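You operate a simulated robot arm through the tools that you are given. There is no shell and no other tool.

Carry out the task below with a simulated robot arm. There is one attempt and no reset: what you move stays moved.

TASK
Shut the red ring box in the black-knob drawer, lay the bangle in the chest and put its lid on.

It is judged by the outcome, as a careful person would: the job done as asked, and still so three seconds after it is handed in. It fails if anything else is knocked over, pushed out of place, dropped, spilled or broken. Lids that push on must go on centred and level and be pressed home; caps that screw on are set level and turned clockwise until they are tight.

THE ROBOT
A 7-joint arm with a two-finger parallel gripper, fixed in place. Base frame: the origin is at the foot of the arm, x ahead of it, y to its left, z up; the work surface is at about z = 800. Units: mm, rad, N and s.
With the tool pointing down near the work surface it reaches from about 240 to 680 mm from the base axis. Its first joint turns from -1.152 to 1.152 rad. Payload 2.4 kg.
The TCP is the grasp point between the finger pads, 30 mm short of the fingertips. In the tool frame z runs along the fingers and y along their closing line. The gripper opens to 94 mm. The fingers are 28 mm wide and 10 mm thick; the gripper's body (50 by 96 mm) begins 55 mm behind the TCP.
Orientation is that of the tool frame in the base frame, as a unit quaternion [x, y, z, w]. With the fingers straight down and closing along the base's y, the tool's x points along the base's -x, its y along +y and its z along -z.

THE INTERFACE
- The arm moves only by the tool apply_moves. Its argument "series" is a list of rows, each a list of 3 entries, a list of its own where there are three numbers: the shift along the base's x, y, z in cm, then the turn, a rotation vector about the base's x, y, z in degrees, then the opening, from 0 (shut) to 1 (fully open). In form: [[[tx, ty, tz], [wx, wy, wz], fingers], ...]. A call has 1 to 20 rows; each row is the pose to reach, as a shift and turn from the pose commanded when the call began. A row lasts 0.2 s, in which the tool goes at most 50 mm and 0.15 rad; a call with a longer step from one row to the next is refused whole, and so is a gripper value outside its range. A pose out of reach is approached as far as the arm can. The call stops where the force on the tool passes 80 N (or 10 N more than at its start, if that is more) or the arm is blocked; 0.2 s more then pass. Each finger travels about 153 mm/s and halts on what it meets, pressing with about 31 N; the grip force reading is that of the motor and also rises with nothing between the fingers. The clock runs only during rows and for 0.2 s after the last one: add rows that repeat a pose to give the fingers time. It gives the time, the measured TCP pose, the force on the tool (base axes), the opening and the grip force at its end, in the units of the frame above (readings bear some noise), with the torque about the TCP (base axes, N m) and any sound that the robot's microphone picked up.
- Cameras (640 x 400 px; columns grow to the right, rows downward): "scene" is fixed at [45.6, 486.1, 1433.9]; the picture's right is [-0.64, -0.77, 0.00], its down [-0.50, 0.42, -0.75] and it looks along [0.58, -0.49, -0.66] (base axes); focal length 352 px, centre (320, 200). "wrist" rides on the gripper at [76, 14, -102] in the tool frame; the picture's right is [-0.18, 0.98, 0.00], its down [-0.75, -0.14, -0.64] and it looks along [-0.63, -0.12, 0.77] (tool axes); focal length 243 px, centre (320, 200).
- snapshot(camera): a new picture of that camera. No time passes.
- locate(camera, pixels): for up to 12 pixels [column, row] of the newest picture of that camera ("zoom" is the newest enlarged one), the place [x, y, z] in the base frame of the surface seen there, good to about 2 mm. No time passes.
- enlarge(camera, box): a new picture of the part [left, top, right, bottom] of that camera's present view, enlarged. No time passes.
- hand_in(): hands the job in; it is judged then, once.

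Unless the task says otherwise, let go and move clear before handing in.

The tools are called after ">>>" as a command line: name --argument value ..., lists and objects as JSON in quotes. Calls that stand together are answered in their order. apply_moves: Moves the arm, as the interface text tells. Its arguments: {"type":"object","properties":{"series":{"type":"array","items":{"type":"array"}}},"required":["series"]} The other tools are called the same way: snapshot (camera) takes a picture; locate (camera, pixels) gives the place of the surface under pixels of a picture; enlarge (camera, box) takes an enlarged picture of a part of a camera's view; hand_in () hands the job in.

At the start:

```text
time_s: 0.0
tcp_pos: [371.8, 162.6, 1149.8]
tcp_rot: [0.0, 1.0, 0.0, 0.0]
contact_force: [-0.6, 0.3, 0.2]
ft_torque: [0.02, -0.02, -0.02]
gripper_width: 93.9
finger_force: 0.1
```

scene: 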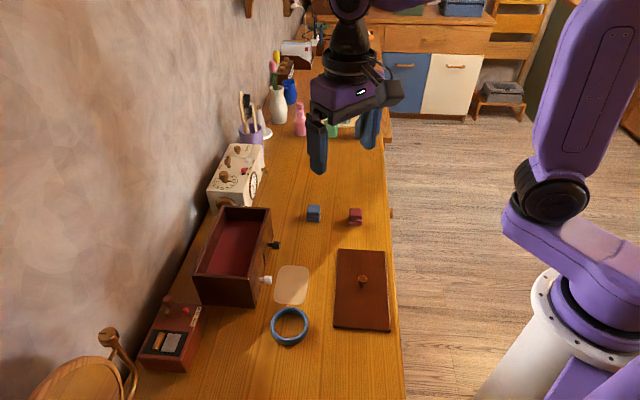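
wrist: 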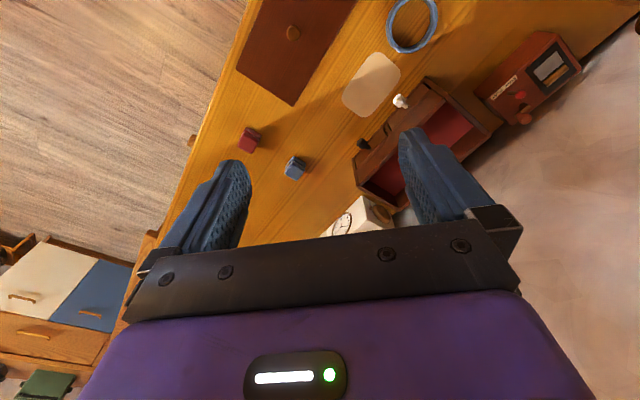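

The scene shows the open chest near (235,255) with a black knob (275,245) and a white knob (265,280), the lid at (362,290), the bangle at (289,326), and red and blue boxes at (355,216) and (313,213). I'll look closer before moving.

>>> enlarge --camera "scene" --box '[180, 190, 300, 320]'

>>> enlarge --camera "wrist" --box '[220, 0, 540, 240]'

>>> locate --camera "scene" --pixels '[[275, 245], [265, 281], [223, 207], [270, 209], [196, 275], [255, 281], [256, 305], [200, 300], [240, 230], [363, 279], [314, 208], [355, 211]]'

```text
3.08 times, centred on (240, 255) of scene
```

zoom: 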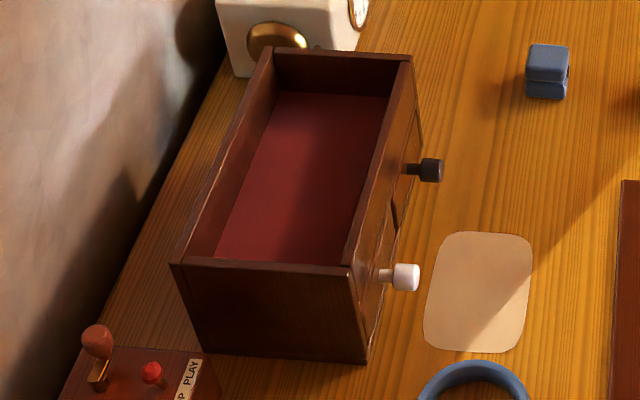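

```text
1.67 times, centred on (380, 120) of wrist
```

zoom: 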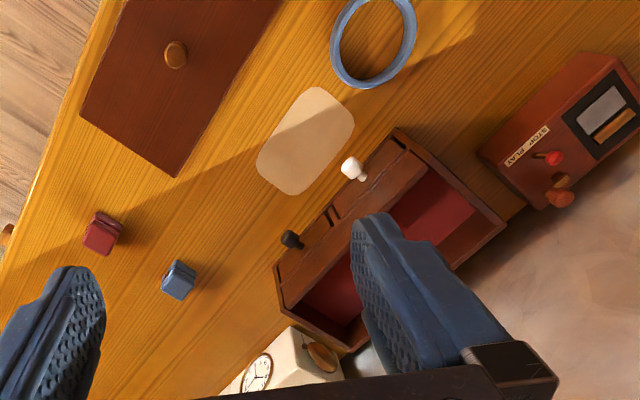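

```text
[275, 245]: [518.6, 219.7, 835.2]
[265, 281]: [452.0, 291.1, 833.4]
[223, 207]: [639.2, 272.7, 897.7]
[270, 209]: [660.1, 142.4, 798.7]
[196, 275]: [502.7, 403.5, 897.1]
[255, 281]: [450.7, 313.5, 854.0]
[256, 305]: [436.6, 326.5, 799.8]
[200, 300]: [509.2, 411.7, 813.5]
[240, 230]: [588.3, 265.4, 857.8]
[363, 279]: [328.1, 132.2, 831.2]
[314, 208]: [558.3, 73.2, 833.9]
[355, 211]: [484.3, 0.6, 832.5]
```

The chest has two side-by-side drawers under an open tray. I'll measure the corners and knobs precisely.

>>> enlarge --camera "scene" --box '[180, 190, 300, 320]'

>>> locate --camera "zoom" --pixels '[[172, 266], [349, 271], [411, 57], [270, 50], [365, 361], [437, 170], [412, 170], [414, 277], [388, 275], [398, 208], [418, 100], [300, 180]]'

>>> enlarge --camera "scene" --box '[230, 220, 310, 300]'

```text
3.08 times, centred on (240, 255) of scene
```

zoom: 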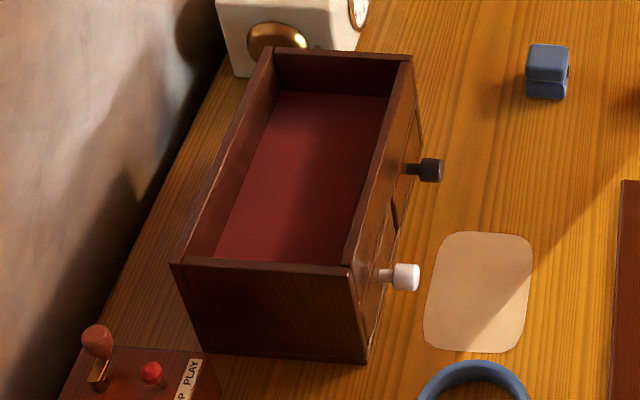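

```text
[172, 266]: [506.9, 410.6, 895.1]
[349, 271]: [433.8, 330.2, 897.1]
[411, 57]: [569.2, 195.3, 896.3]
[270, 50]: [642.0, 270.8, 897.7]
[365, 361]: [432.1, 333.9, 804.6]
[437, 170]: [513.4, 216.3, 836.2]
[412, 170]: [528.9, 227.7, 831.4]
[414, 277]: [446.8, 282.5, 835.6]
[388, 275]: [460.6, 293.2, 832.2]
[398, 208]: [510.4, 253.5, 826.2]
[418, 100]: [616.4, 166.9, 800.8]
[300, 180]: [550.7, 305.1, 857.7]
```

```text
5.00 times, centred on (270, 260) of scene
```

zoom: 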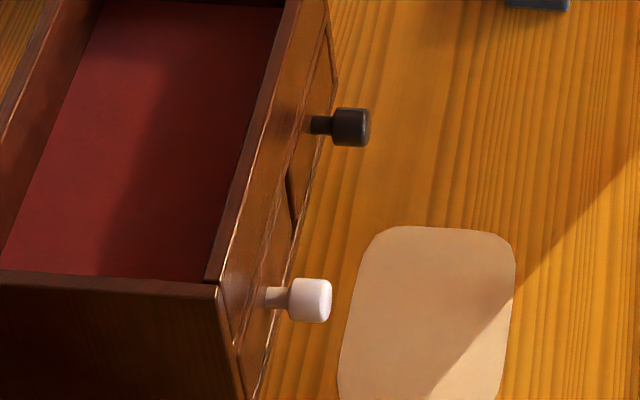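

Chest front edge runs from (434,330) to (569,195), about 45° yaw, rim at z≈897, tray floor at z≈858. Now I'll measure the lid, boxes and bangle.

>>> enlarge --camera "scene" --box '[250, 230, 410, 350]'

>>> locate --camera "scene" --pixels '[[337, 250], [386, 251], [390, 330], [334, 326], [363, 277], [290, 310], [290, 344], [272, 327], [307, 327], [291, 285], [350, 300], [395, 300]]'

>>> enlarge --camera "scene" --box '[290, 190, 380, 240]'

```text
3.33 times, centred on (330, 290) of scene
```

zoom: 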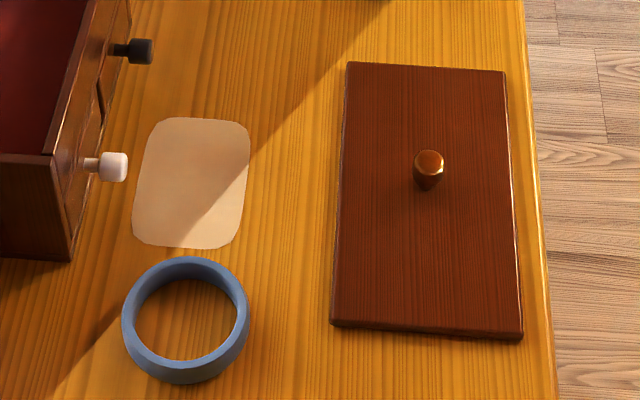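

```text
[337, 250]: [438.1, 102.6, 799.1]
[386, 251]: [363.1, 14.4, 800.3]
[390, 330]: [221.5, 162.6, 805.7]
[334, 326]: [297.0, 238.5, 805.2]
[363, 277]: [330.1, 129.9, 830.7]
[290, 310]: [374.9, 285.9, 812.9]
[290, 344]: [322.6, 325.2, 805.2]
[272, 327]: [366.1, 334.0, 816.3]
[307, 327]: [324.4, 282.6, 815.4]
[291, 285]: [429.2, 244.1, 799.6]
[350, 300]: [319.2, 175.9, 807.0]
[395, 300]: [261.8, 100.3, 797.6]
```

```text
7.11 times, centred on (335, 215) of scene
```

zoom: 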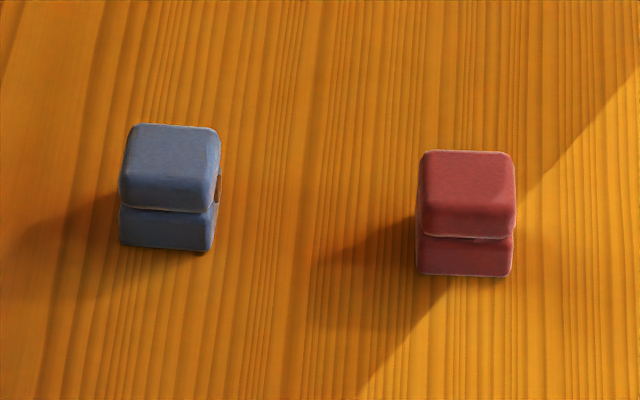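

Now I measure the red and blue ring boxes' corners from this zoom, and zoom on the lid and bangle next.

>>> locate --camera "zoom" --pixels '[[428, 156], [508, 158], [508, 215], [424, 213], [470, 185], [419, 268], [509, 272], [465, 255], [170, 155], [128, 190], [130, 130], [214, 132]]'

>>> enlarge --camera "scene" --box '[320, 235, 410, 345]'

```text
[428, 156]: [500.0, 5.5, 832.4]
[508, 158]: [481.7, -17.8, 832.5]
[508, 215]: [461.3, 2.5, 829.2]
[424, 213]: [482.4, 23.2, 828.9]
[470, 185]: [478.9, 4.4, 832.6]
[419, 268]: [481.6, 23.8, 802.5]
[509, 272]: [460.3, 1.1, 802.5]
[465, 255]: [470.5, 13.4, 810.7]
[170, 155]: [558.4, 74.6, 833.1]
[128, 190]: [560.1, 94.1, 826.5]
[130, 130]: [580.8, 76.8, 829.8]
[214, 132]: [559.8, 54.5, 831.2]
```

```text
3.64 times, centred on (365, 290) of scene
```

zoom: 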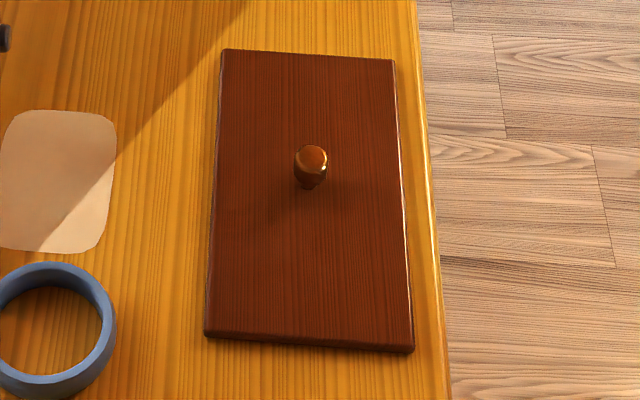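

Red box centre is about (481,3), ~30 mm square, 33 mm tall, aligned with about 45° yaw. Now the lid's corners and knob in this zoom.

>>> locate --camera "zoom" --pixels '[[225, 54], [390, 63], [408, 344], [210, 330], [312, 152], [311, 165], [311, 185], [300, 160], [323, 160], [220, 200], [401, 200], [310, 250]]'

>>> enlarge --camera "scene" --box '[260, 295, 320, 355]'

```text
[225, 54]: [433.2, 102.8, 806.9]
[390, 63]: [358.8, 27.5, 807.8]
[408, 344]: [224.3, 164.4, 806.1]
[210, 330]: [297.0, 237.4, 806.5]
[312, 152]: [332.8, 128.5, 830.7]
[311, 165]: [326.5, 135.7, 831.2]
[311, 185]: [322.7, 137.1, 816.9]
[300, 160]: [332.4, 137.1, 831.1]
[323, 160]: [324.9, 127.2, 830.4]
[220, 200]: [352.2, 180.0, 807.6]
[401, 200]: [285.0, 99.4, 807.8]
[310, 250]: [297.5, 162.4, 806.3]
```

```text
6.67 times, centred on (290, 325) of scene
```

zoom: 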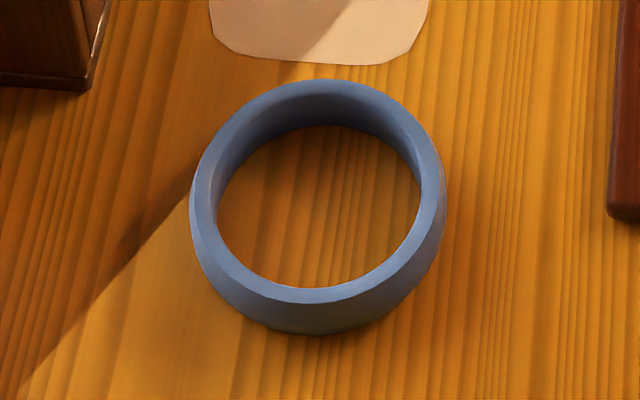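

The lid is 107 x 193 mm, aligned with the chest, centre/knob at about (328,133), top of knob z≈831. Now the bangle's rim in this zoom.

>>> locate --camera "zoom" --pixels '[[320, 86], [436, 190], [320, 295], [203, 195], [320, 325], [270, 100], [400, 130], [400, 265], [235, 260], [320, 110], [210, 215], [428, 215]]'

>>> enlarge --camera "wrist" --box '[340, 70, 500, 220]'

```text
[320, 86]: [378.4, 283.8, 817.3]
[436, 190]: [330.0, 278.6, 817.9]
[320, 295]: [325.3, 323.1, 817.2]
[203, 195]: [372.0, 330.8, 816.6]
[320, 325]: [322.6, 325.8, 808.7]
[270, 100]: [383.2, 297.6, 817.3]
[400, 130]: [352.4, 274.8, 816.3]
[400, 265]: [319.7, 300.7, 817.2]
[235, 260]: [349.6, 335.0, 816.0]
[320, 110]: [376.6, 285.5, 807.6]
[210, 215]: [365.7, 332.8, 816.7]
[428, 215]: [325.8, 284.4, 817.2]
```

```text
2.67 times, centred on (420, 145) of wrist
```

zoom: 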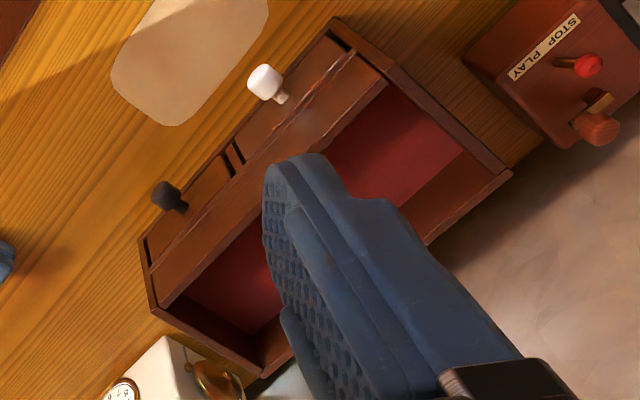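

Bangle centre is about (351,304), outer diameter ~72 mm, 17 mm tall. First I open the black-knob drawer, so I'll yaw the tool 45° and move above and in front of the black knob to look closely.

>>> apply_moves --series '[[[1.5, 0.4, -2.0], [0, 0, 5.6], 1], [[3.2, 0.9, -4.5], [0, 0, 11.2], 1], [[5.0, 1.4, -7.5], [0, 0, 16.8], 1], [[6.8, 1.9, -10.5], [0, 0, 22.5], 1], [[8.6, 2.4, -13.5], [0, 0, 28.1], 0.8], [[10.4, 2.8, -16.0], [0, 0, 33.7], 0.7], [[12.0, 3.2, -18.0], [0, 0, 39.4], 0.6], [[13.0, 3.5, -19.0], [0, 0, 45], 0.6], [[13.0, 3.5, -19.0], [0, 0, 45], 0.6]]'

>>> snapshot --camera "wrist"

>>> snapshot --camera "scene"

```text
time_s: 2.0
tcp_pos: [503.0, 195.1, 959.5]
tcp_rot: [-0.383, 0.924, -0.001, 0.0]
contact_force: [-0.1, -0.1, 0.5]
ft_torque: [-0.01, -0.02, 0.02]
gripper_width: 56.5
finger_force: 0.1
```

```text
taken
```

wrist: 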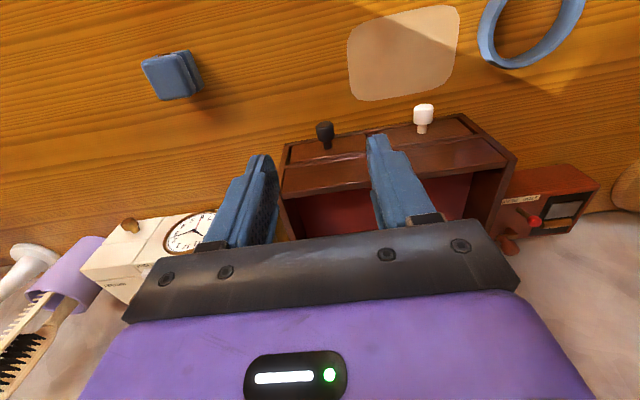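

```text
taken
```

scene: 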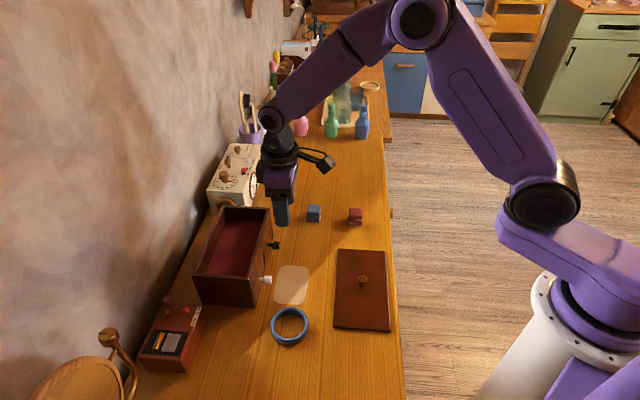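

The wrist view shows the black knob at (325,133) and the white one at (423,117). I'll zoom and measure them.

>>> enlarge --camera "wrist" --box '[270, 80, 530, 240]'

>>> enlarge --camera "wrist" --box '[285, 105, 365, 155]'

>>> locate --camera "zoom" --pixels '[[320, 160], [285, 160], [350, 160], [320, 200], [290, 200], [355, 200], [325, 230], [330, 300], [320, 140], [330, 330], [80, 330], [500, 300]]'

```text
2.46 times, centred on (400, 160) of wrist
```

zoom: 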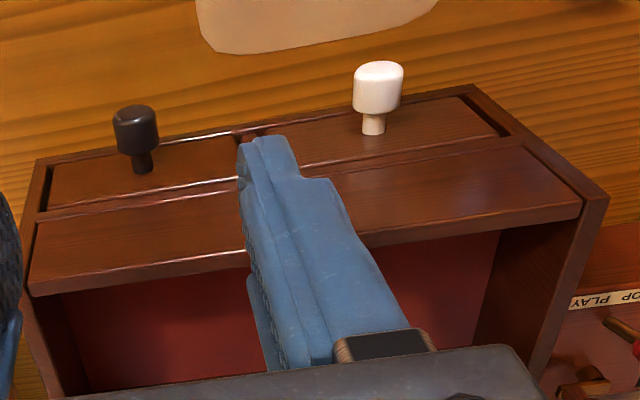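

```text
8.00 times, centred on (325, 130) of wrist
```

zoom: 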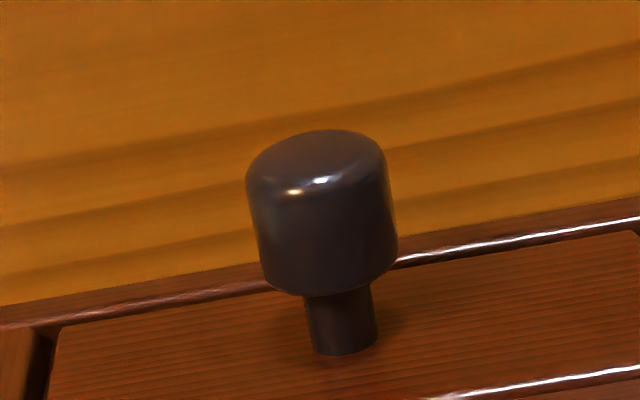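

```text
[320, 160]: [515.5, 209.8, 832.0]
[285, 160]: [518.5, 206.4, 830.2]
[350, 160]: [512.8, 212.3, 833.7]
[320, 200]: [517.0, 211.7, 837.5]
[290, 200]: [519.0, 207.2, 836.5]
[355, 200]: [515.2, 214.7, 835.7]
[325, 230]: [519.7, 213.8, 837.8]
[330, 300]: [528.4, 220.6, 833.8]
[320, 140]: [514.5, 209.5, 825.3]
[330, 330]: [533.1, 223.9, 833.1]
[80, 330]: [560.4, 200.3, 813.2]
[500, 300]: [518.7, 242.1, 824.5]
```

The black knob's axis is at about (517,211), head 15–28 mm out from the face, z 820–838. I'll let the arm settle to read its true pose before descending.

>>> apply_moves --series '[[[0, 0, 0], [0, 0, 0], 0.6], [[0, 0, 0], [0, 0, 0], 0.6]]'

```text
time_s: 2.6
tcp_pos: [500.6, 195.3, 959.7]
tcp_rot: [-0.383, 0.924, 0.0, 0.0]
contact_force: [-0.8, -0.5, -0.2]
ft_torque: [0.03, -0.03, 0.0]
gripper_width: 56.3
finger_force: 0.1
```

Readings scatter by a millimetre or two around (501.8,195.3). I'll move over the knob and descend to just above it, then check by picture.

>>> apply_moves --series '[[[0.5, 0.5, -2.5], [0, 0, 0], 0.6], [[1.0, 1.0, -5.0], [0, 0, 0], 0.6], [[1.5, 1.45, -7.0], [0, 0, 0], 0.6], [[1.5, 1.45, -8.0], [0, 0, 0], 0.6], [[1.5, 1.45, -8.0], [0, 0, 0], 0.6]]'

>>> snapshot --camera "wrist"

>>> enlarge --camera "scene" --box '[220, 180, 340, 280]'

```text
time_s: 3.8
tcp_pos: [517.1, 211.0, 880.4]
tcp_rot: [-0.383, 0.924, 0.0, 0.0]
contact_force: [-0.9, 0.4, -0.2]
ft_torque: [-0.01, -0.03, -0.02]
gripper_width: 56.2
finger_force: 0.1
```

```text
taken
```

wrist: 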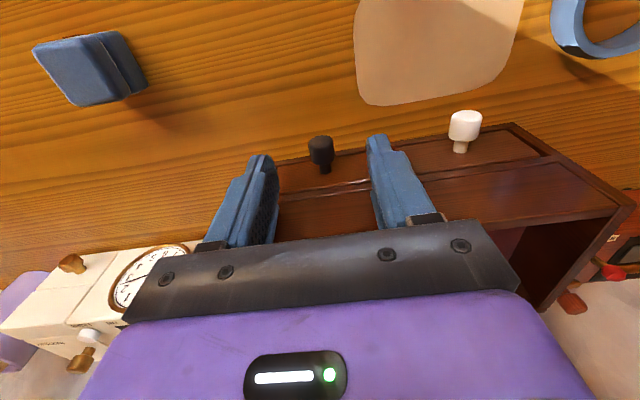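

```text
4.00 times, centred on (280, 230) of scene
```

zoom: 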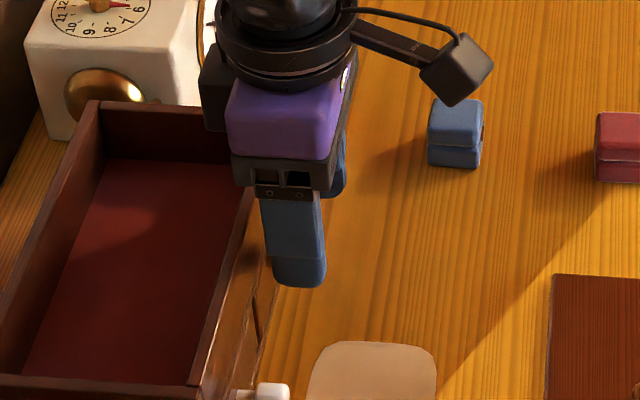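

The knob at (321,150) sits midway between the fingertips (263,160) and (377,140). I'll descend 35 mm and close on it.

>>> apply_moves --series '[[[0, 0, -1.5], [0, 0, 0], 0.6], [[0, 0, -3.0], [0, 0, 0], 0.6], [[0, 0, -3.5], [0, 0, 0], 0.6], [[0, 0, -3.5], [0, 0, 0], 0.6]]'

>>> snapshot --camera "wrist"

>>> enlarge --camera "scene" --box '[220, 180, 340, 280]'

```text
time_s: 4.8
tcp_pos: [517.3, 211.6, 845.4]
tcp_rot: [-0.383, 0.924, 0.0, 0.001]
contact_force: [-0.8, 0.3, -0.6]
ft_torque: [-0.01, -0.01, 0.0]
gripper_width: 56.4
finger_force: 0.1
```

```text
taken
```

wrist: 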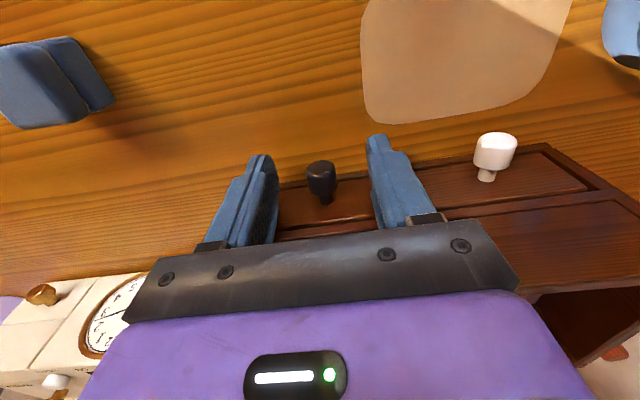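

```text
4.00 times, centred on (280, 230) of scene
```

zoom: 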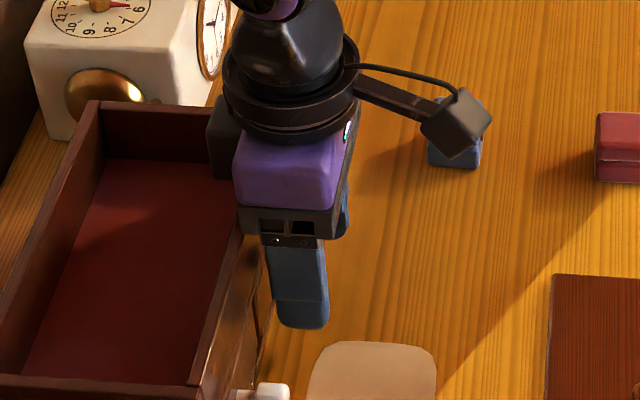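

The knob head (321,180) is between the fingers with no contact force. Now I close the grip on it.

>>> apply_moves --series '[[[0, 0, 0], [0, 0, 0], 0.3], [[0, 0, 0], [0, 0, 0], 0.1], [[0, 0, 0], [0, 0, 0], 0.0], [[0, 0, 0], [0, 0, 0], 0.0]]'

>>> snapshot --camera "wrist"

```text
time_s: 5.8
tcp_pos: [517.9, 211.4, 845.6]
tcp_rot: [-0.383, 0.924, 0.0, 0.0]
contact_force: [-1.0, 0.1, -0.7]
ft_torque: [0.0, -0.02, 0.02]
gripper_width: 17.0
finger_force: 30.7
```

```text
taken
```

wrist: 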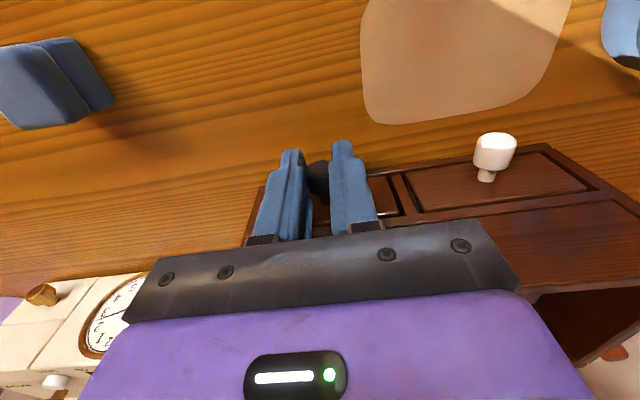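

The grip holds on the 17 mm knob. I'll pull it straight out along (-0.707,-0.707), slowly, 24 mm first.

>>> apply_moves --series '[[[-0.28, -0.28, 0], [0, 0, 0], 0], [[-0.57, -0.57, 0], [0, 0, 0], 0], [[-0.85, -0.85, 0], [0, 0, 0], 0], [[-1.13, -1.13, 0], [0, 0, 0], 0], [[-1.41, -1.41, 0], [0, 0, 0], 0], [[-1.7, -1.7, 0], [0, 0, 0], 0]]'

>>> snapshot --camera "wrist"

>>> enlarge --camera "scene" --box '[220, 180, 340, 280]'

```text
time_s: 7.2
tcp_pos: [499.9, 194.9, 845.7]
tcp_rot: [-0.383, 0.924, 0.0, 0.001]
contact_force: [-2.0, 2.0, 10.3]
ft_torque: [-0.03, 0.11, 0.0]
gripper_width: 17.1
finger_force: 31.0
```

```text
taken
```

wrist: 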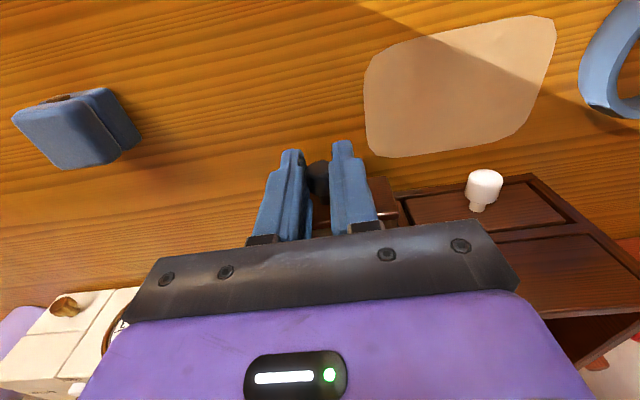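

```text
4.00 times, centred on (280, 230) of scene
```

zoom: 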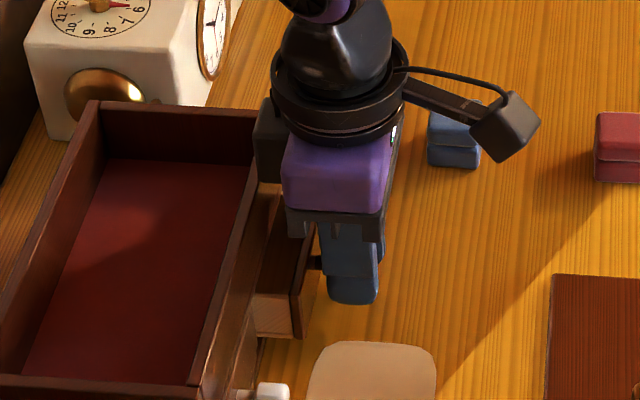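

The drawer is sliding out and the chest stays put. I'll pull on another 38 mm.

>>> apply_moves --series '[[[-0.3, -0.3, 0], [0, 0, 0], 0], [[-0.6, -0.6, 0], [0, 0, 0], 0], [[-0.9, -0.9, 0], [0, 0, 0], 0], [[-1.2, -1.2, 0], [0, 0, 0], 0], [[-1.5, -1.5, 0], [0, 0, 0], 0], [[-1.8, -1.8, 0], [0, 0, 0], 0], [[-2.1, -2.1, 0], [0, 0, 0], 0], [[-2.4, -2.4, 0], [0, 0, 0], 0], [[-2.7, -2.7, 0], [0, 0, 0], 0]]'

>>> snapshot --camera "wrist"

>>> enlarge --camera "scene" --box '[220, 180, 340, 280]'

```text
time_s: 9.2
tcp_pos: [471.9, 166.4, 845.6]
tcp_rot: [-0.383, 0.924, 0.0, 0.0]
contact_force: [-1.0, 1.5, 10.5]
ft_torque: [0.13, -0.04, 0.03]
gripper_width: 17.2
finger_force: 30.8
```

```text
taken
```

wrist: 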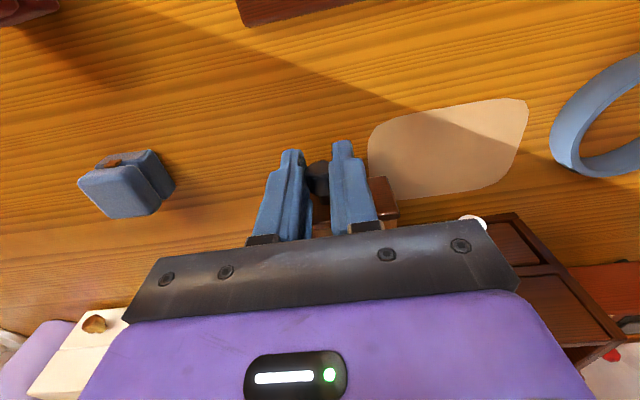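

```text
4.00 times, centred on (280, 230) of scene
```

zoom: 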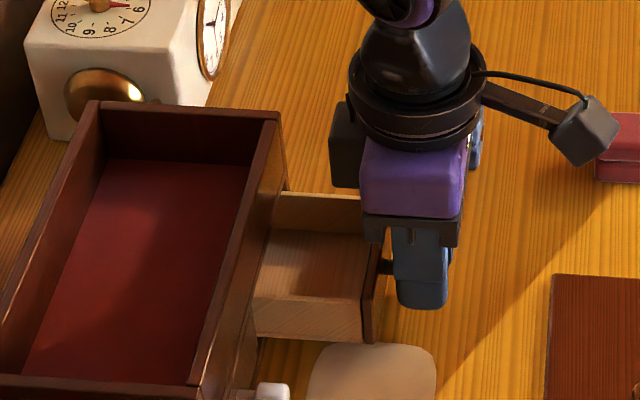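

The drawer is open about 63 mm and empty. I'll release the knob, rise, and look into it.

>>> apply_moves --series '[[[0, 0, 0], [0, 0, 0], 0.2], [[0, 0, 0], [0, 0, 0], 0.5], [[0, 0, 0], [0, 0, 0], 0.6], [[0, 0, 2.0], [0, 0, 0], 0.6], [[0, 0, 5.0], [0, 0, 0], 0.6], [[-1.5, -1.5, 9.0], [0, 0, 0], 0.6], [[-3, -3, 12.0], [0, 0, 0], 0.6], [[-4, -4, 14.0], [0, 0, 0], 0.6], [[-4, -4, 14.0], [0, 0, 0], 0.6]]'

>>> snapshot --camera "wrist"

>>> enlarge --camera "scene" --box '[200, 180, 320, 280]'

```text
time_s: 11.2
tcp_pos: [433.7, 123.3, 986.3]
tcp_rot: [-0.383, 0.924, 0.0, 0.0]
contact_force: [-0.6, 0.1, -0.5]
ft_torque: [0.0, -0.01, 0.04]
gripper_width: 56.6
finger_force: 0.1
```

```text
taken
```

wrist: 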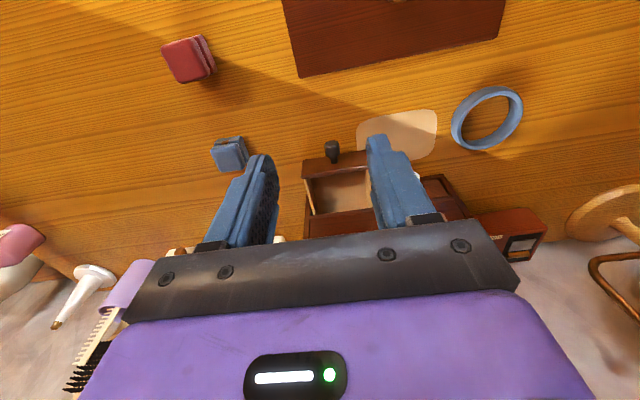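

```text
4.00 times, centred on (260, 230) of scene
```

zoom: 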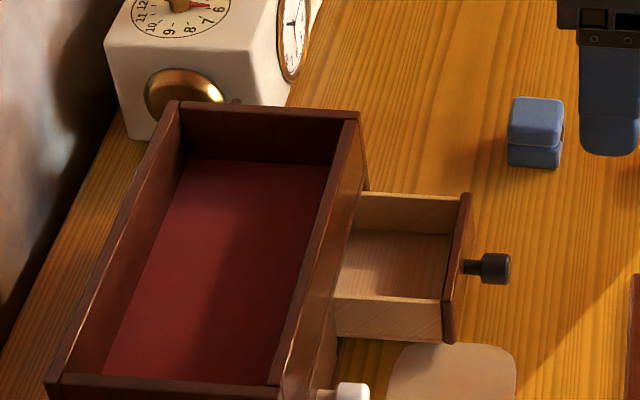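

The drawer interior is visible. I'll measure its floor, walls and front panel.

>>> locate --camera "zoom" --pixels '[[400, 260], [450, 236], [355, 234], [440, 295], [345, 290], [450, 196], [440, 300], [440, 304], [465, 196], [448, 312], [505, 268], [345, 335]]'

>>> enlarge --camera "wrist" --box '[140, 20, 240, 95]'

>>> locate --camera "wrist" --pixels '[[185, 60], [164, 47], [191, 39], [177, 80], [205, 72], [340, 190], [310, 190], [320, 205], [333, 145]]'

```text
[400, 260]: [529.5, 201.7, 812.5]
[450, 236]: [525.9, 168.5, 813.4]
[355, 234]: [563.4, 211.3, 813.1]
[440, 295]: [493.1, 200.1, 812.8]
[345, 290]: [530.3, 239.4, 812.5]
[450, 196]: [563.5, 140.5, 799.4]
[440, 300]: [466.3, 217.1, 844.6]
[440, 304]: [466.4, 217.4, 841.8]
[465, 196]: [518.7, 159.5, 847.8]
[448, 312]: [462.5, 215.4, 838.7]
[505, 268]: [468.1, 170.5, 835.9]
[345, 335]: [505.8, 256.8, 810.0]
```

```text
5.33 times, centred on (190, 58) of wrist
```

zoom: 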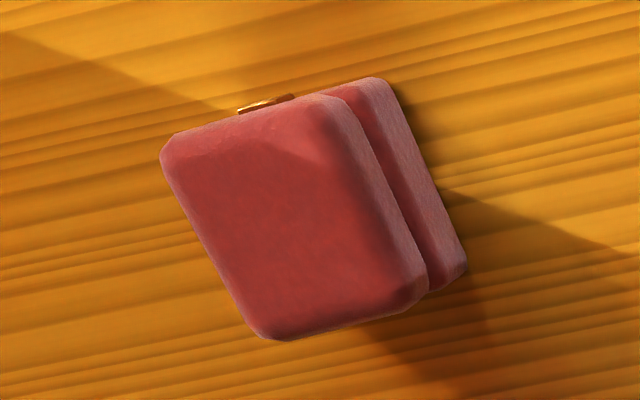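

```text
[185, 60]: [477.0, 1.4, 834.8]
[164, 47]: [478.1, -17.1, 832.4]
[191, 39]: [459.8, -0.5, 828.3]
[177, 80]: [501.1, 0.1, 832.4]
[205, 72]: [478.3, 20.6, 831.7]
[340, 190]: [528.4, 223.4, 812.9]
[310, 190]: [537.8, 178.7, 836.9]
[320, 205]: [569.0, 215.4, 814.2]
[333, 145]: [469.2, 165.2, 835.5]
```

Drawer floor is z≈813, interior centre about (514,208) with ~56 mm opening depth. Red box centre is ≈(480,2). I'll move above the red box, opening 0.7, and check alignment.

>>> apply_moves --series '[[[0.8, -2.1, -1.0], [0, 0, 0], 0.6], [[1.6, -4.2, -2.0], [0, 0, 0], 0.65], [[2.4, -6.3, -4.0], [0, 0, 0], 0.7], [[3.2, -8.4, -6.5], [0, 0, 0], 0.7], [[4.0, -10.5, -8.5], [0, 0, 0], 0.7], [[4.7, -12.5, -10.0], [0, 0, 0], 0.7], [[4.7, -12.5, -10.0], [0, 0, 0], 0.7], [[4.7, -12.5, -10.0], [0, 0, 0], 0.7]]'

>>> snapshot --camera "wrist"

>>> enlarge --camera "scene" --box '[290, 160, 410, 260]'

```text
time_s: 13.0
tcp_pos: [480.5, 3.2, 884.7]
tcp_rot: [-0.383, 0.924, 0.0, 0.0]
contact_force: [-0.3, 0.7, 0.1]
ft_torque: [0.03, 0.01, 0.02]
gripper_width: 65.9
finger_force: 0.0
```

```text
taken
```

wrist: 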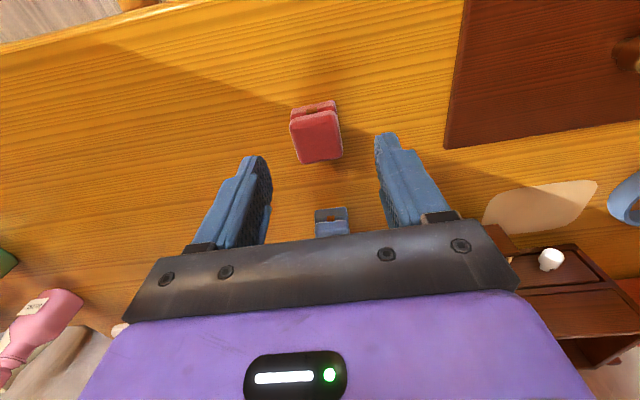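

```text
4.00 times, centred on (350, 210) of scene
```

zoom: 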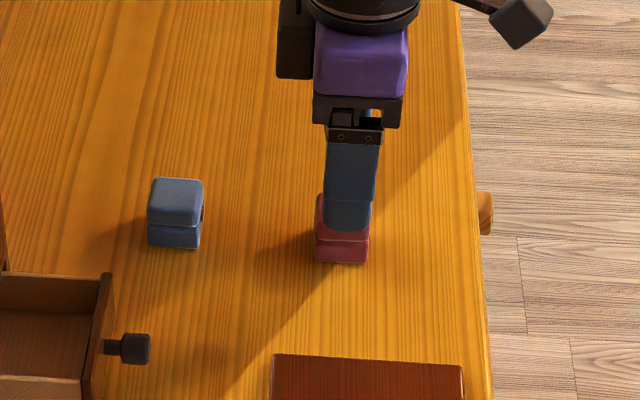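

The box at (317,135) sits between the fingers; I'll refine its centre from this closer view.

>>> enlarge --camera "wrist" --box '[240, 80, 400, 200]'

>>> locate --camera "wrist" --pixels '[[292, 121], [335, 112], [341, 156], [302, 161], [317, 137], [293, 113], [335, 103], [258, 160], [268, 175], [383, 140], [375, 150], [320, 112]]'

```text
3.33 times, centred on (320, 140) of wrist
```

zoom: 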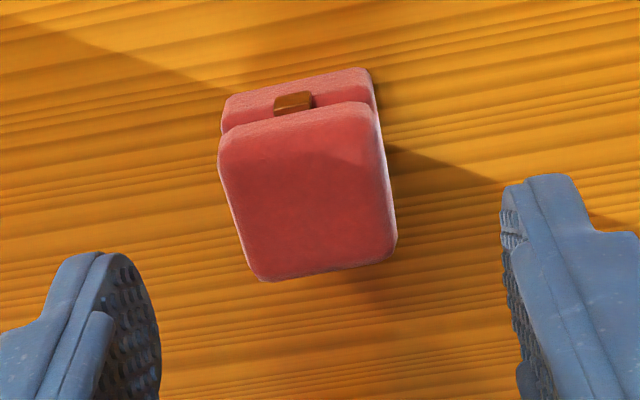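

```text
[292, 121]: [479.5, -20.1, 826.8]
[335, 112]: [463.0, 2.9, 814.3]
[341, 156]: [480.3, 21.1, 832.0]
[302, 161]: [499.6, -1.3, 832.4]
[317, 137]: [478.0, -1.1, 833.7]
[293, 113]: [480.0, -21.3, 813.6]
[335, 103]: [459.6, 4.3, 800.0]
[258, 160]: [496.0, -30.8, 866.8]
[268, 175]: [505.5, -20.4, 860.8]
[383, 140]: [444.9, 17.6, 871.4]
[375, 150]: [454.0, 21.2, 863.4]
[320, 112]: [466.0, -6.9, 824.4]
```

Box centre is (480,0), square to the fingers. I'll shift 2 mm, descend to z≈836 (tips at ~806) and close.

>>> apply_moves --series '[[[0, -0.2, -1.5], [0, 0, 0], 0.7], [[0, -0.2, -3.0], [0, 0, 0], 0.7], [[0, -0.2, -4.2], [0, 0, 0], 0.7], [[0, -0.2, -4.9], [0, 0, 0], 0.7], [[0, -0.2, -4.9], [0, 0, 0], 0.55], [[0, -0.2, -4.9], [0, 0, 0], 0.4], [[0, -0.2, -4.9], [0, 0, 0], 0.25], [[0, -0.2, -4.9], [0, 0, 0], 0.2], [[0, -0.2, -4.9], [0, 0, 0], 0.2]]'

>>> snapshot --camera "wrist"

>>> enlarge --camera "scene" --box '[290, 160, 410, 260]'

```text
time_s: 15.0
tcp_pos: [479.6, 0.5, 836.8]
tcp_rot: [-0.383, 0.924, 0.0, 0.0]
contact_force: [0.7, 0.0, 0.7]
ft_torque: [0.01, -0.01, 0.03]
gripper_width: 37.4
finger_force: 31.2
```

```text
taken
```

wrist: 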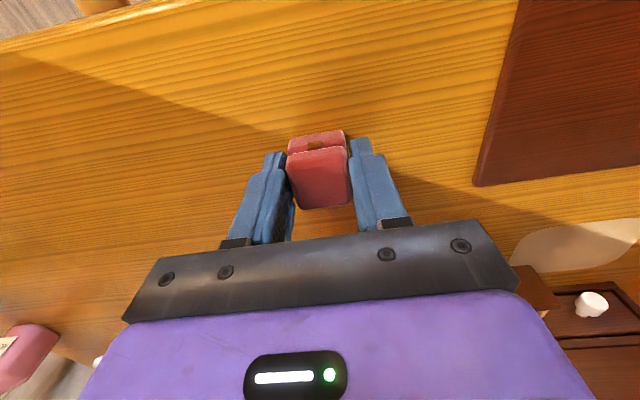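

```text
4.00 times, centred on (350, 210) of scene
```

zoom: 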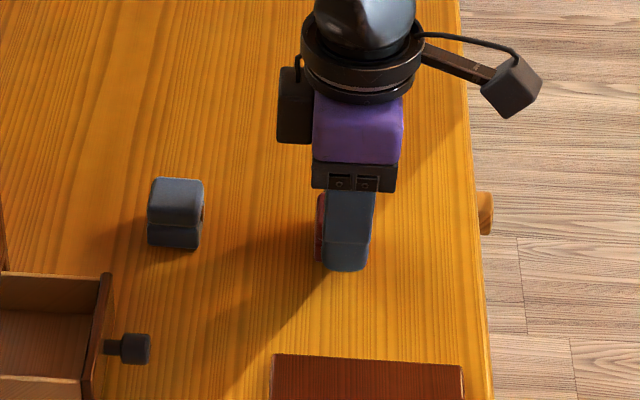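

Grip stopped at 37.4 mm, a bit wider than I estimated. I'll check closely how the box is held before lifting.

>>> enlarge --camera "wrist" --box '[240, 110, 400, 230]'

>>> locate --camera "zoom" --pixels '[[200, 180], [420, 150], [240, 380], [430, 360], [320, 270], [190, 110], [410, 85]]'

```text
3.33 times, centred on (320, 170) of wrist
```

zoom: 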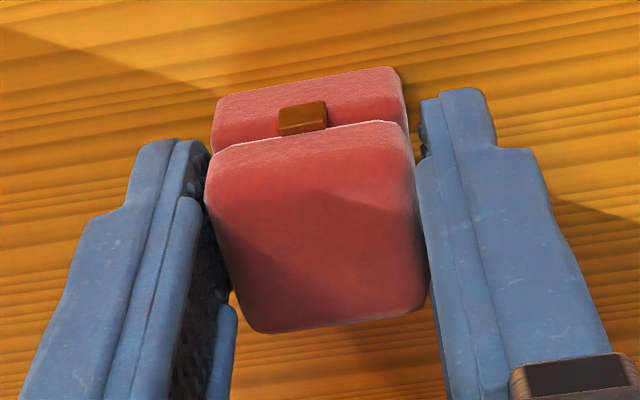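

```text
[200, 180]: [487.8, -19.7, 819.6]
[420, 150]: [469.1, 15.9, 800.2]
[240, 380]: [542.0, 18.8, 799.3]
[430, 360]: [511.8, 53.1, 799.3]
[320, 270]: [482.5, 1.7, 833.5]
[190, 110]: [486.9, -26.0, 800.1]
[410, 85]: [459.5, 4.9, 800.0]
```

The box looks square in the fingers. I'll lift it straight up and check that it stays put in the grip.

>>> apply_moves --series '[[[0, 0, 0], [0, 0, 0], 0.1], [[0, 0, 0.8], [0, 0, 0], 0.1], [[0, 0, 2.0], [0, 0, 0], 0.1], [[0, 0, 4.0], [0, 0, 0], 0.1], [[0, 0, 6.5], [0, 0, 0], 0.1], [[0, 0, 9.0], [0, 0, 0], 0.1], [[0, 0, 9.0], [0, 0, 0], 0.1]]'

>>> enlarge --camera "wrist" --box '[240, 110, 400, 230]'

>>> enlarge --camera "scene" --box '[290, 140, 410, 240]'

```text
time_s: 16.6
tcp_pos: [480.5, -0.1, 924.3]
tcp_rot: [-0.383, 0.924, 0.0, -0.001]
contact_force: [-0.3, 0.4, 0.5]
ft_torque: [-0.01, -0.01, -0.01]
gripper_width: 9.2
finger_force: 0.0
```

```text
3.33 times, centred on (320, 170) of wrist
```

zoom: 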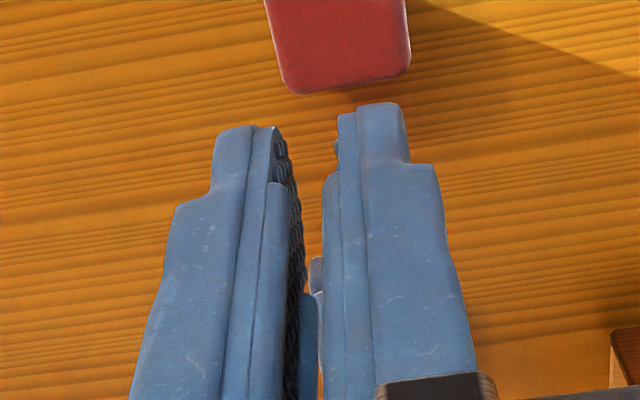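

```text
4.00 times, centred on (350, 190) of scene
```

zoom: 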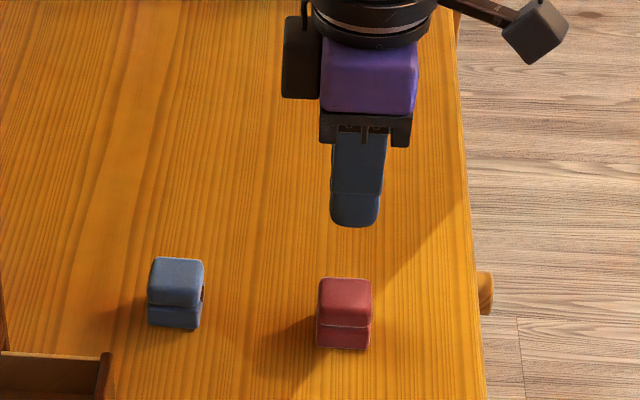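

The box was left behind: the fingers slipped off, and it's still standing upright on the table. I'll measure where it stands now and why the grip failed.

>>> snapshot --camera "wrist"

>>> enlarge --camera "scene" --box '[335, 195, 375, 235]'

>>> locate --camera "zoom" --pixels '[[240, 160], [380, 160], [230, 240], [390, 240], [310, 200], [225, 280], [385, 320], [225, 370], [385, 375], [310, 150], [310, 275], [310, 340]]'

```text
taken
```

wrist: 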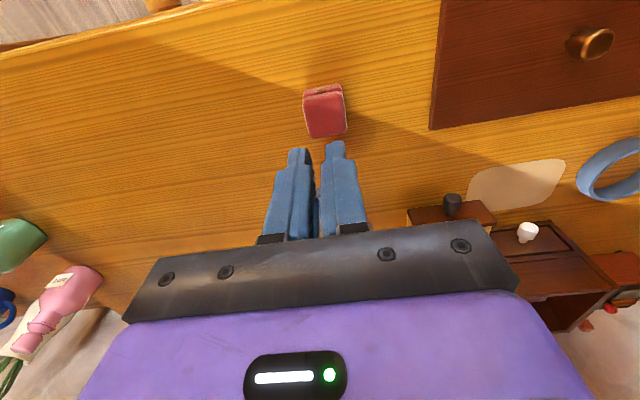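

```text
10.00 times, centred on (355, 215) of scene
```

zoom: 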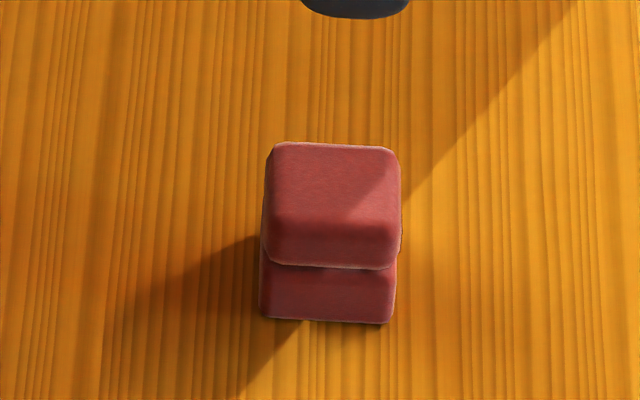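

```text
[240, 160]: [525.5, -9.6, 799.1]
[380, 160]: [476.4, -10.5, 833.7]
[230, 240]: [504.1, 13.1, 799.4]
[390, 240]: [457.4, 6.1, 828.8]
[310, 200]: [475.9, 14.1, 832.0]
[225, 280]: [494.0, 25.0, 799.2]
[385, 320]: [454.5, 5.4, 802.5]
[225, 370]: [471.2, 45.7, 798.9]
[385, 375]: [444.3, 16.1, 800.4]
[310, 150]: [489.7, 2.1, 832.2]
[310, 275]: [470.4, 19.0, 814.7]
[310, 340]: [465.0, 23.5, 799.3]
```

>>> locate --camera "zoom" --pixels '[[280, 150], [390, 155], [393, 225], [271, 218], [333, 185], [265, 312], [388, 318], [266, 235], [395, 245], [335, 240], [330, 300]]'

>>> locate --camera "wrist" --pixels '[[304, 94], [341, 88], [346, 131], [311, 136], [324, 112], [300, 150], [333, 143], [322, 145], [340, 143], [295, 152]]'

>>> enlarge --camera "wrist" --box '[260, 70, 380, 160]'

```text
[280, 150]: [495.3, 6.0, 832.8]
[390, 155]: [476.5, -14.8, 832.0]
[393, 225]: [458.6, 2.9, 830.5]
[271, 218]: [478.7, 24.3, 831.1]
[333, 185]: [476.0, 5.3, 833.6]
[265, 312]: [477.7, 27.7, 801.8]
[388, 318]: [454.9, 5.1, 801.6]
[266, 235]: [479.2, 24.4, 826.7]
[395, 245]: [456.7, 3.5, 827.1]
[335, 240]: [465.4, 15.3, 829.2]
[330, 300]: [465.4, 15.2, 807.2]
```

```text
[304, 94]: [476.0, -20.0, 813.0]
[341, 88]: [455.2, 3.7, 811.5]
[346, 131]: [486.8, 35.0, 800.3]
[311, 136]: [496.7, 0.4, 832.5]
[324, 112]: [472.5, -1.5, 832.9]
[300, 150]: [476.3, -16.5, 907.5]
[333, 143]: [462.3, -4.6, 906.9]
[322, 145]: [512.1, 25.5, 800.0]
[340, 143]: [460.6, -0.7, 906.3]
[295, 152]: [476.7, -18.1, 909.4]
```

```text
4.44 times, centred on (320, 115) of wrist
```

zoom: 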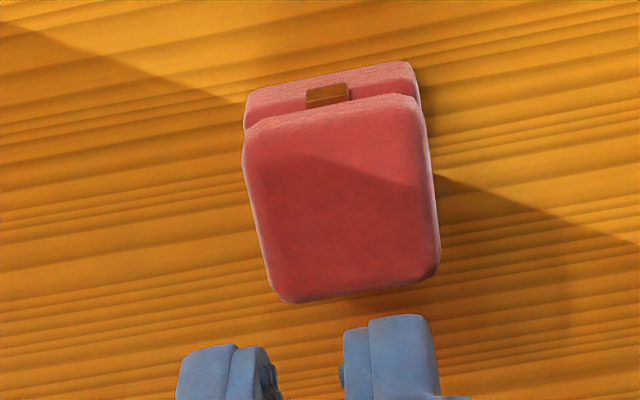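

The full box width is about 36–37 mm, so it was clamped but slipped. I'll pinpoint the box's present pose from the close wrist zoom.

>>> locate --camera "zoom" --pixels '[[256, 140], [412, 106], [432, 265], [284, 292], [340, 200], [330, 120], [250, 180], [432, 190], [360, 290], [248, 105], [410, 70]]'

>>> enlarge --camera "scene" --box '[300, 150, 400, 240]'

```text
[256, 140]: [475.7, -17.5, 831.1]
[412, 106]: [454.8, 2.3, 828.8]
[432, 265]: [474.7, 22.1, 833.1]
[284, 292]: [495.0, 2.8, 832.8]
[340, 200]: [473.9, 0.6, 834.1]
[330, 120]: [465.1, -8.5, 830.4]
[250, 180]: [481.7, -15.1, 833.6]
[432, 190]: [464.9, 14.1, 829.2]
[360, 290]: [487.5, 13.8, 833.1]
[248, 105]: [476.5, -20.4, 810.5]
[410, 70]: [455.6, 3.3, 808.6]
```

```text
4.44 times, centred on (350, 195) of scene
```

zoom: 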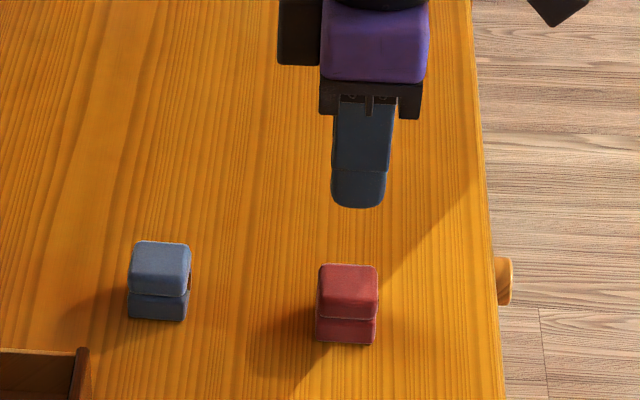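

The box now centres at about (476,3.5), yaw ~46°. I'll re-open, descend slightly lower (tips ~804), and close with time to settle, reading the grip before any lift.

>>> apply_moves --series '[[[0, 0, 0], [0, 0, 0], 0.4], [[-0.2, 0.15, 0], [0, 0, 0], 0.65], [[-0.42, 0.33, 0], [0, 0, 0], 0.65], [[-0.42, 0.33, -2.5], [0, 0, 0], 0.65], [[-0.42, 0.33, -5.0], [0, 0, 0], 0.65], [[-0.42, 0.33, -7.0], [0, 0, 0], 0.65], [[-0.42, 0.33, -8.5], [0, 0, 0], 0.65], [[-0.42, 0.33, -9.1], [0, 0, 0], 0.65], [[-0.42, 0.33, -9.1], [0, 0, 0], 0.65]]'

>>> enlarge --camera "wrist" --box '[240, 110, 400, 230]'

>>> enlarge --camera "scene" --box '[325, 175, 385, 235]'

```text
time_s: 18.6
tcp_pos: [474.4, 4.3, 834.6]
tcp_rot: [-0.383, 0.924, 0.0, -0.001]
contact_force: [-0.2, 0.4, 0.4]
ft_torque: [0.02, 0.02, 0.02]
gripper_width: 61.1
finger_force: 0.1
```

```text
3.33 times, centred on (320, 170) of wrist
```

zoom: 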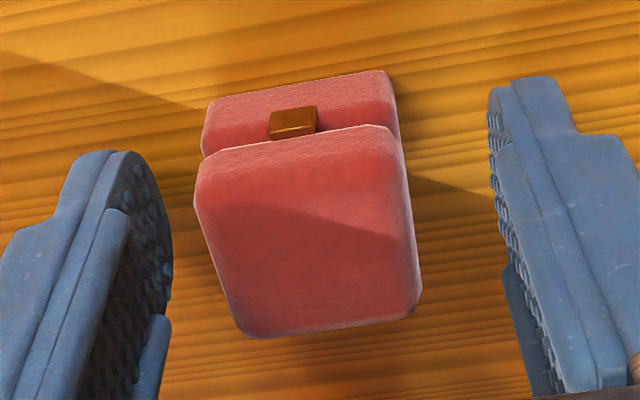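

```text
6.67 times, centred on (355, 205) of scene
```

zoom: 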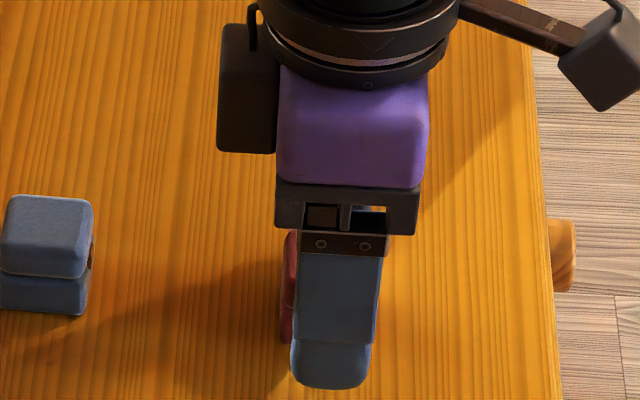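

The box is between the pads. I'll close gradually and read the settled grip.

>>> apply_moves --series '[[[0, 0, 0], [0, 0, 0], 0.5], [[0, 0, 0], [0, 0, 0], 0.42], [[0, 0, 0], [0, 0, 0], 0.38], [[0, 0, 0], [0, 0, 0], 0.34], [[0, 0, 0], [0, 0, 0], 0.3], [[0, 0, 0], [0, 0, 0], 0.3], [[0, 0, 0], [0, 0, 0], 0.3]]'

>>> enlarge --camera "wrist" --box '[240, 110, 400, 230]'

>>> enlarge --camera "scene" --box '[325, 175, 385, 235]'

```text
time_s: 20.2
tcp_pos: [474.2, 3.0, 834.4]
tcp_rot: [-0.383, 0.924, 0.0, 0.0]
contact_force: [-0.4, -0.1, -0.5]
ft_torque: [0.01, 0.0, -0.01]
gripper_width: 37.5
finger_force: 31.2
```

```text
3.33 times, centred on (320, 170) of wrist
```

zoom: 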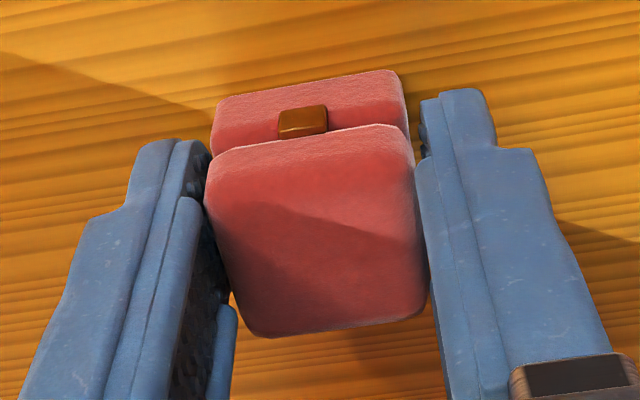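

```text
6.67 times, centred on (355, 205) of scene
```

zoom: 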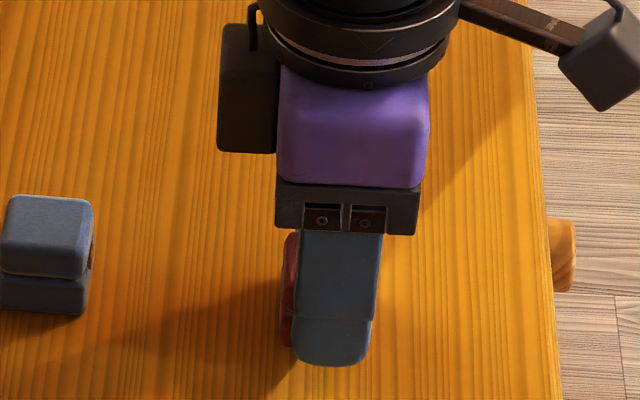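

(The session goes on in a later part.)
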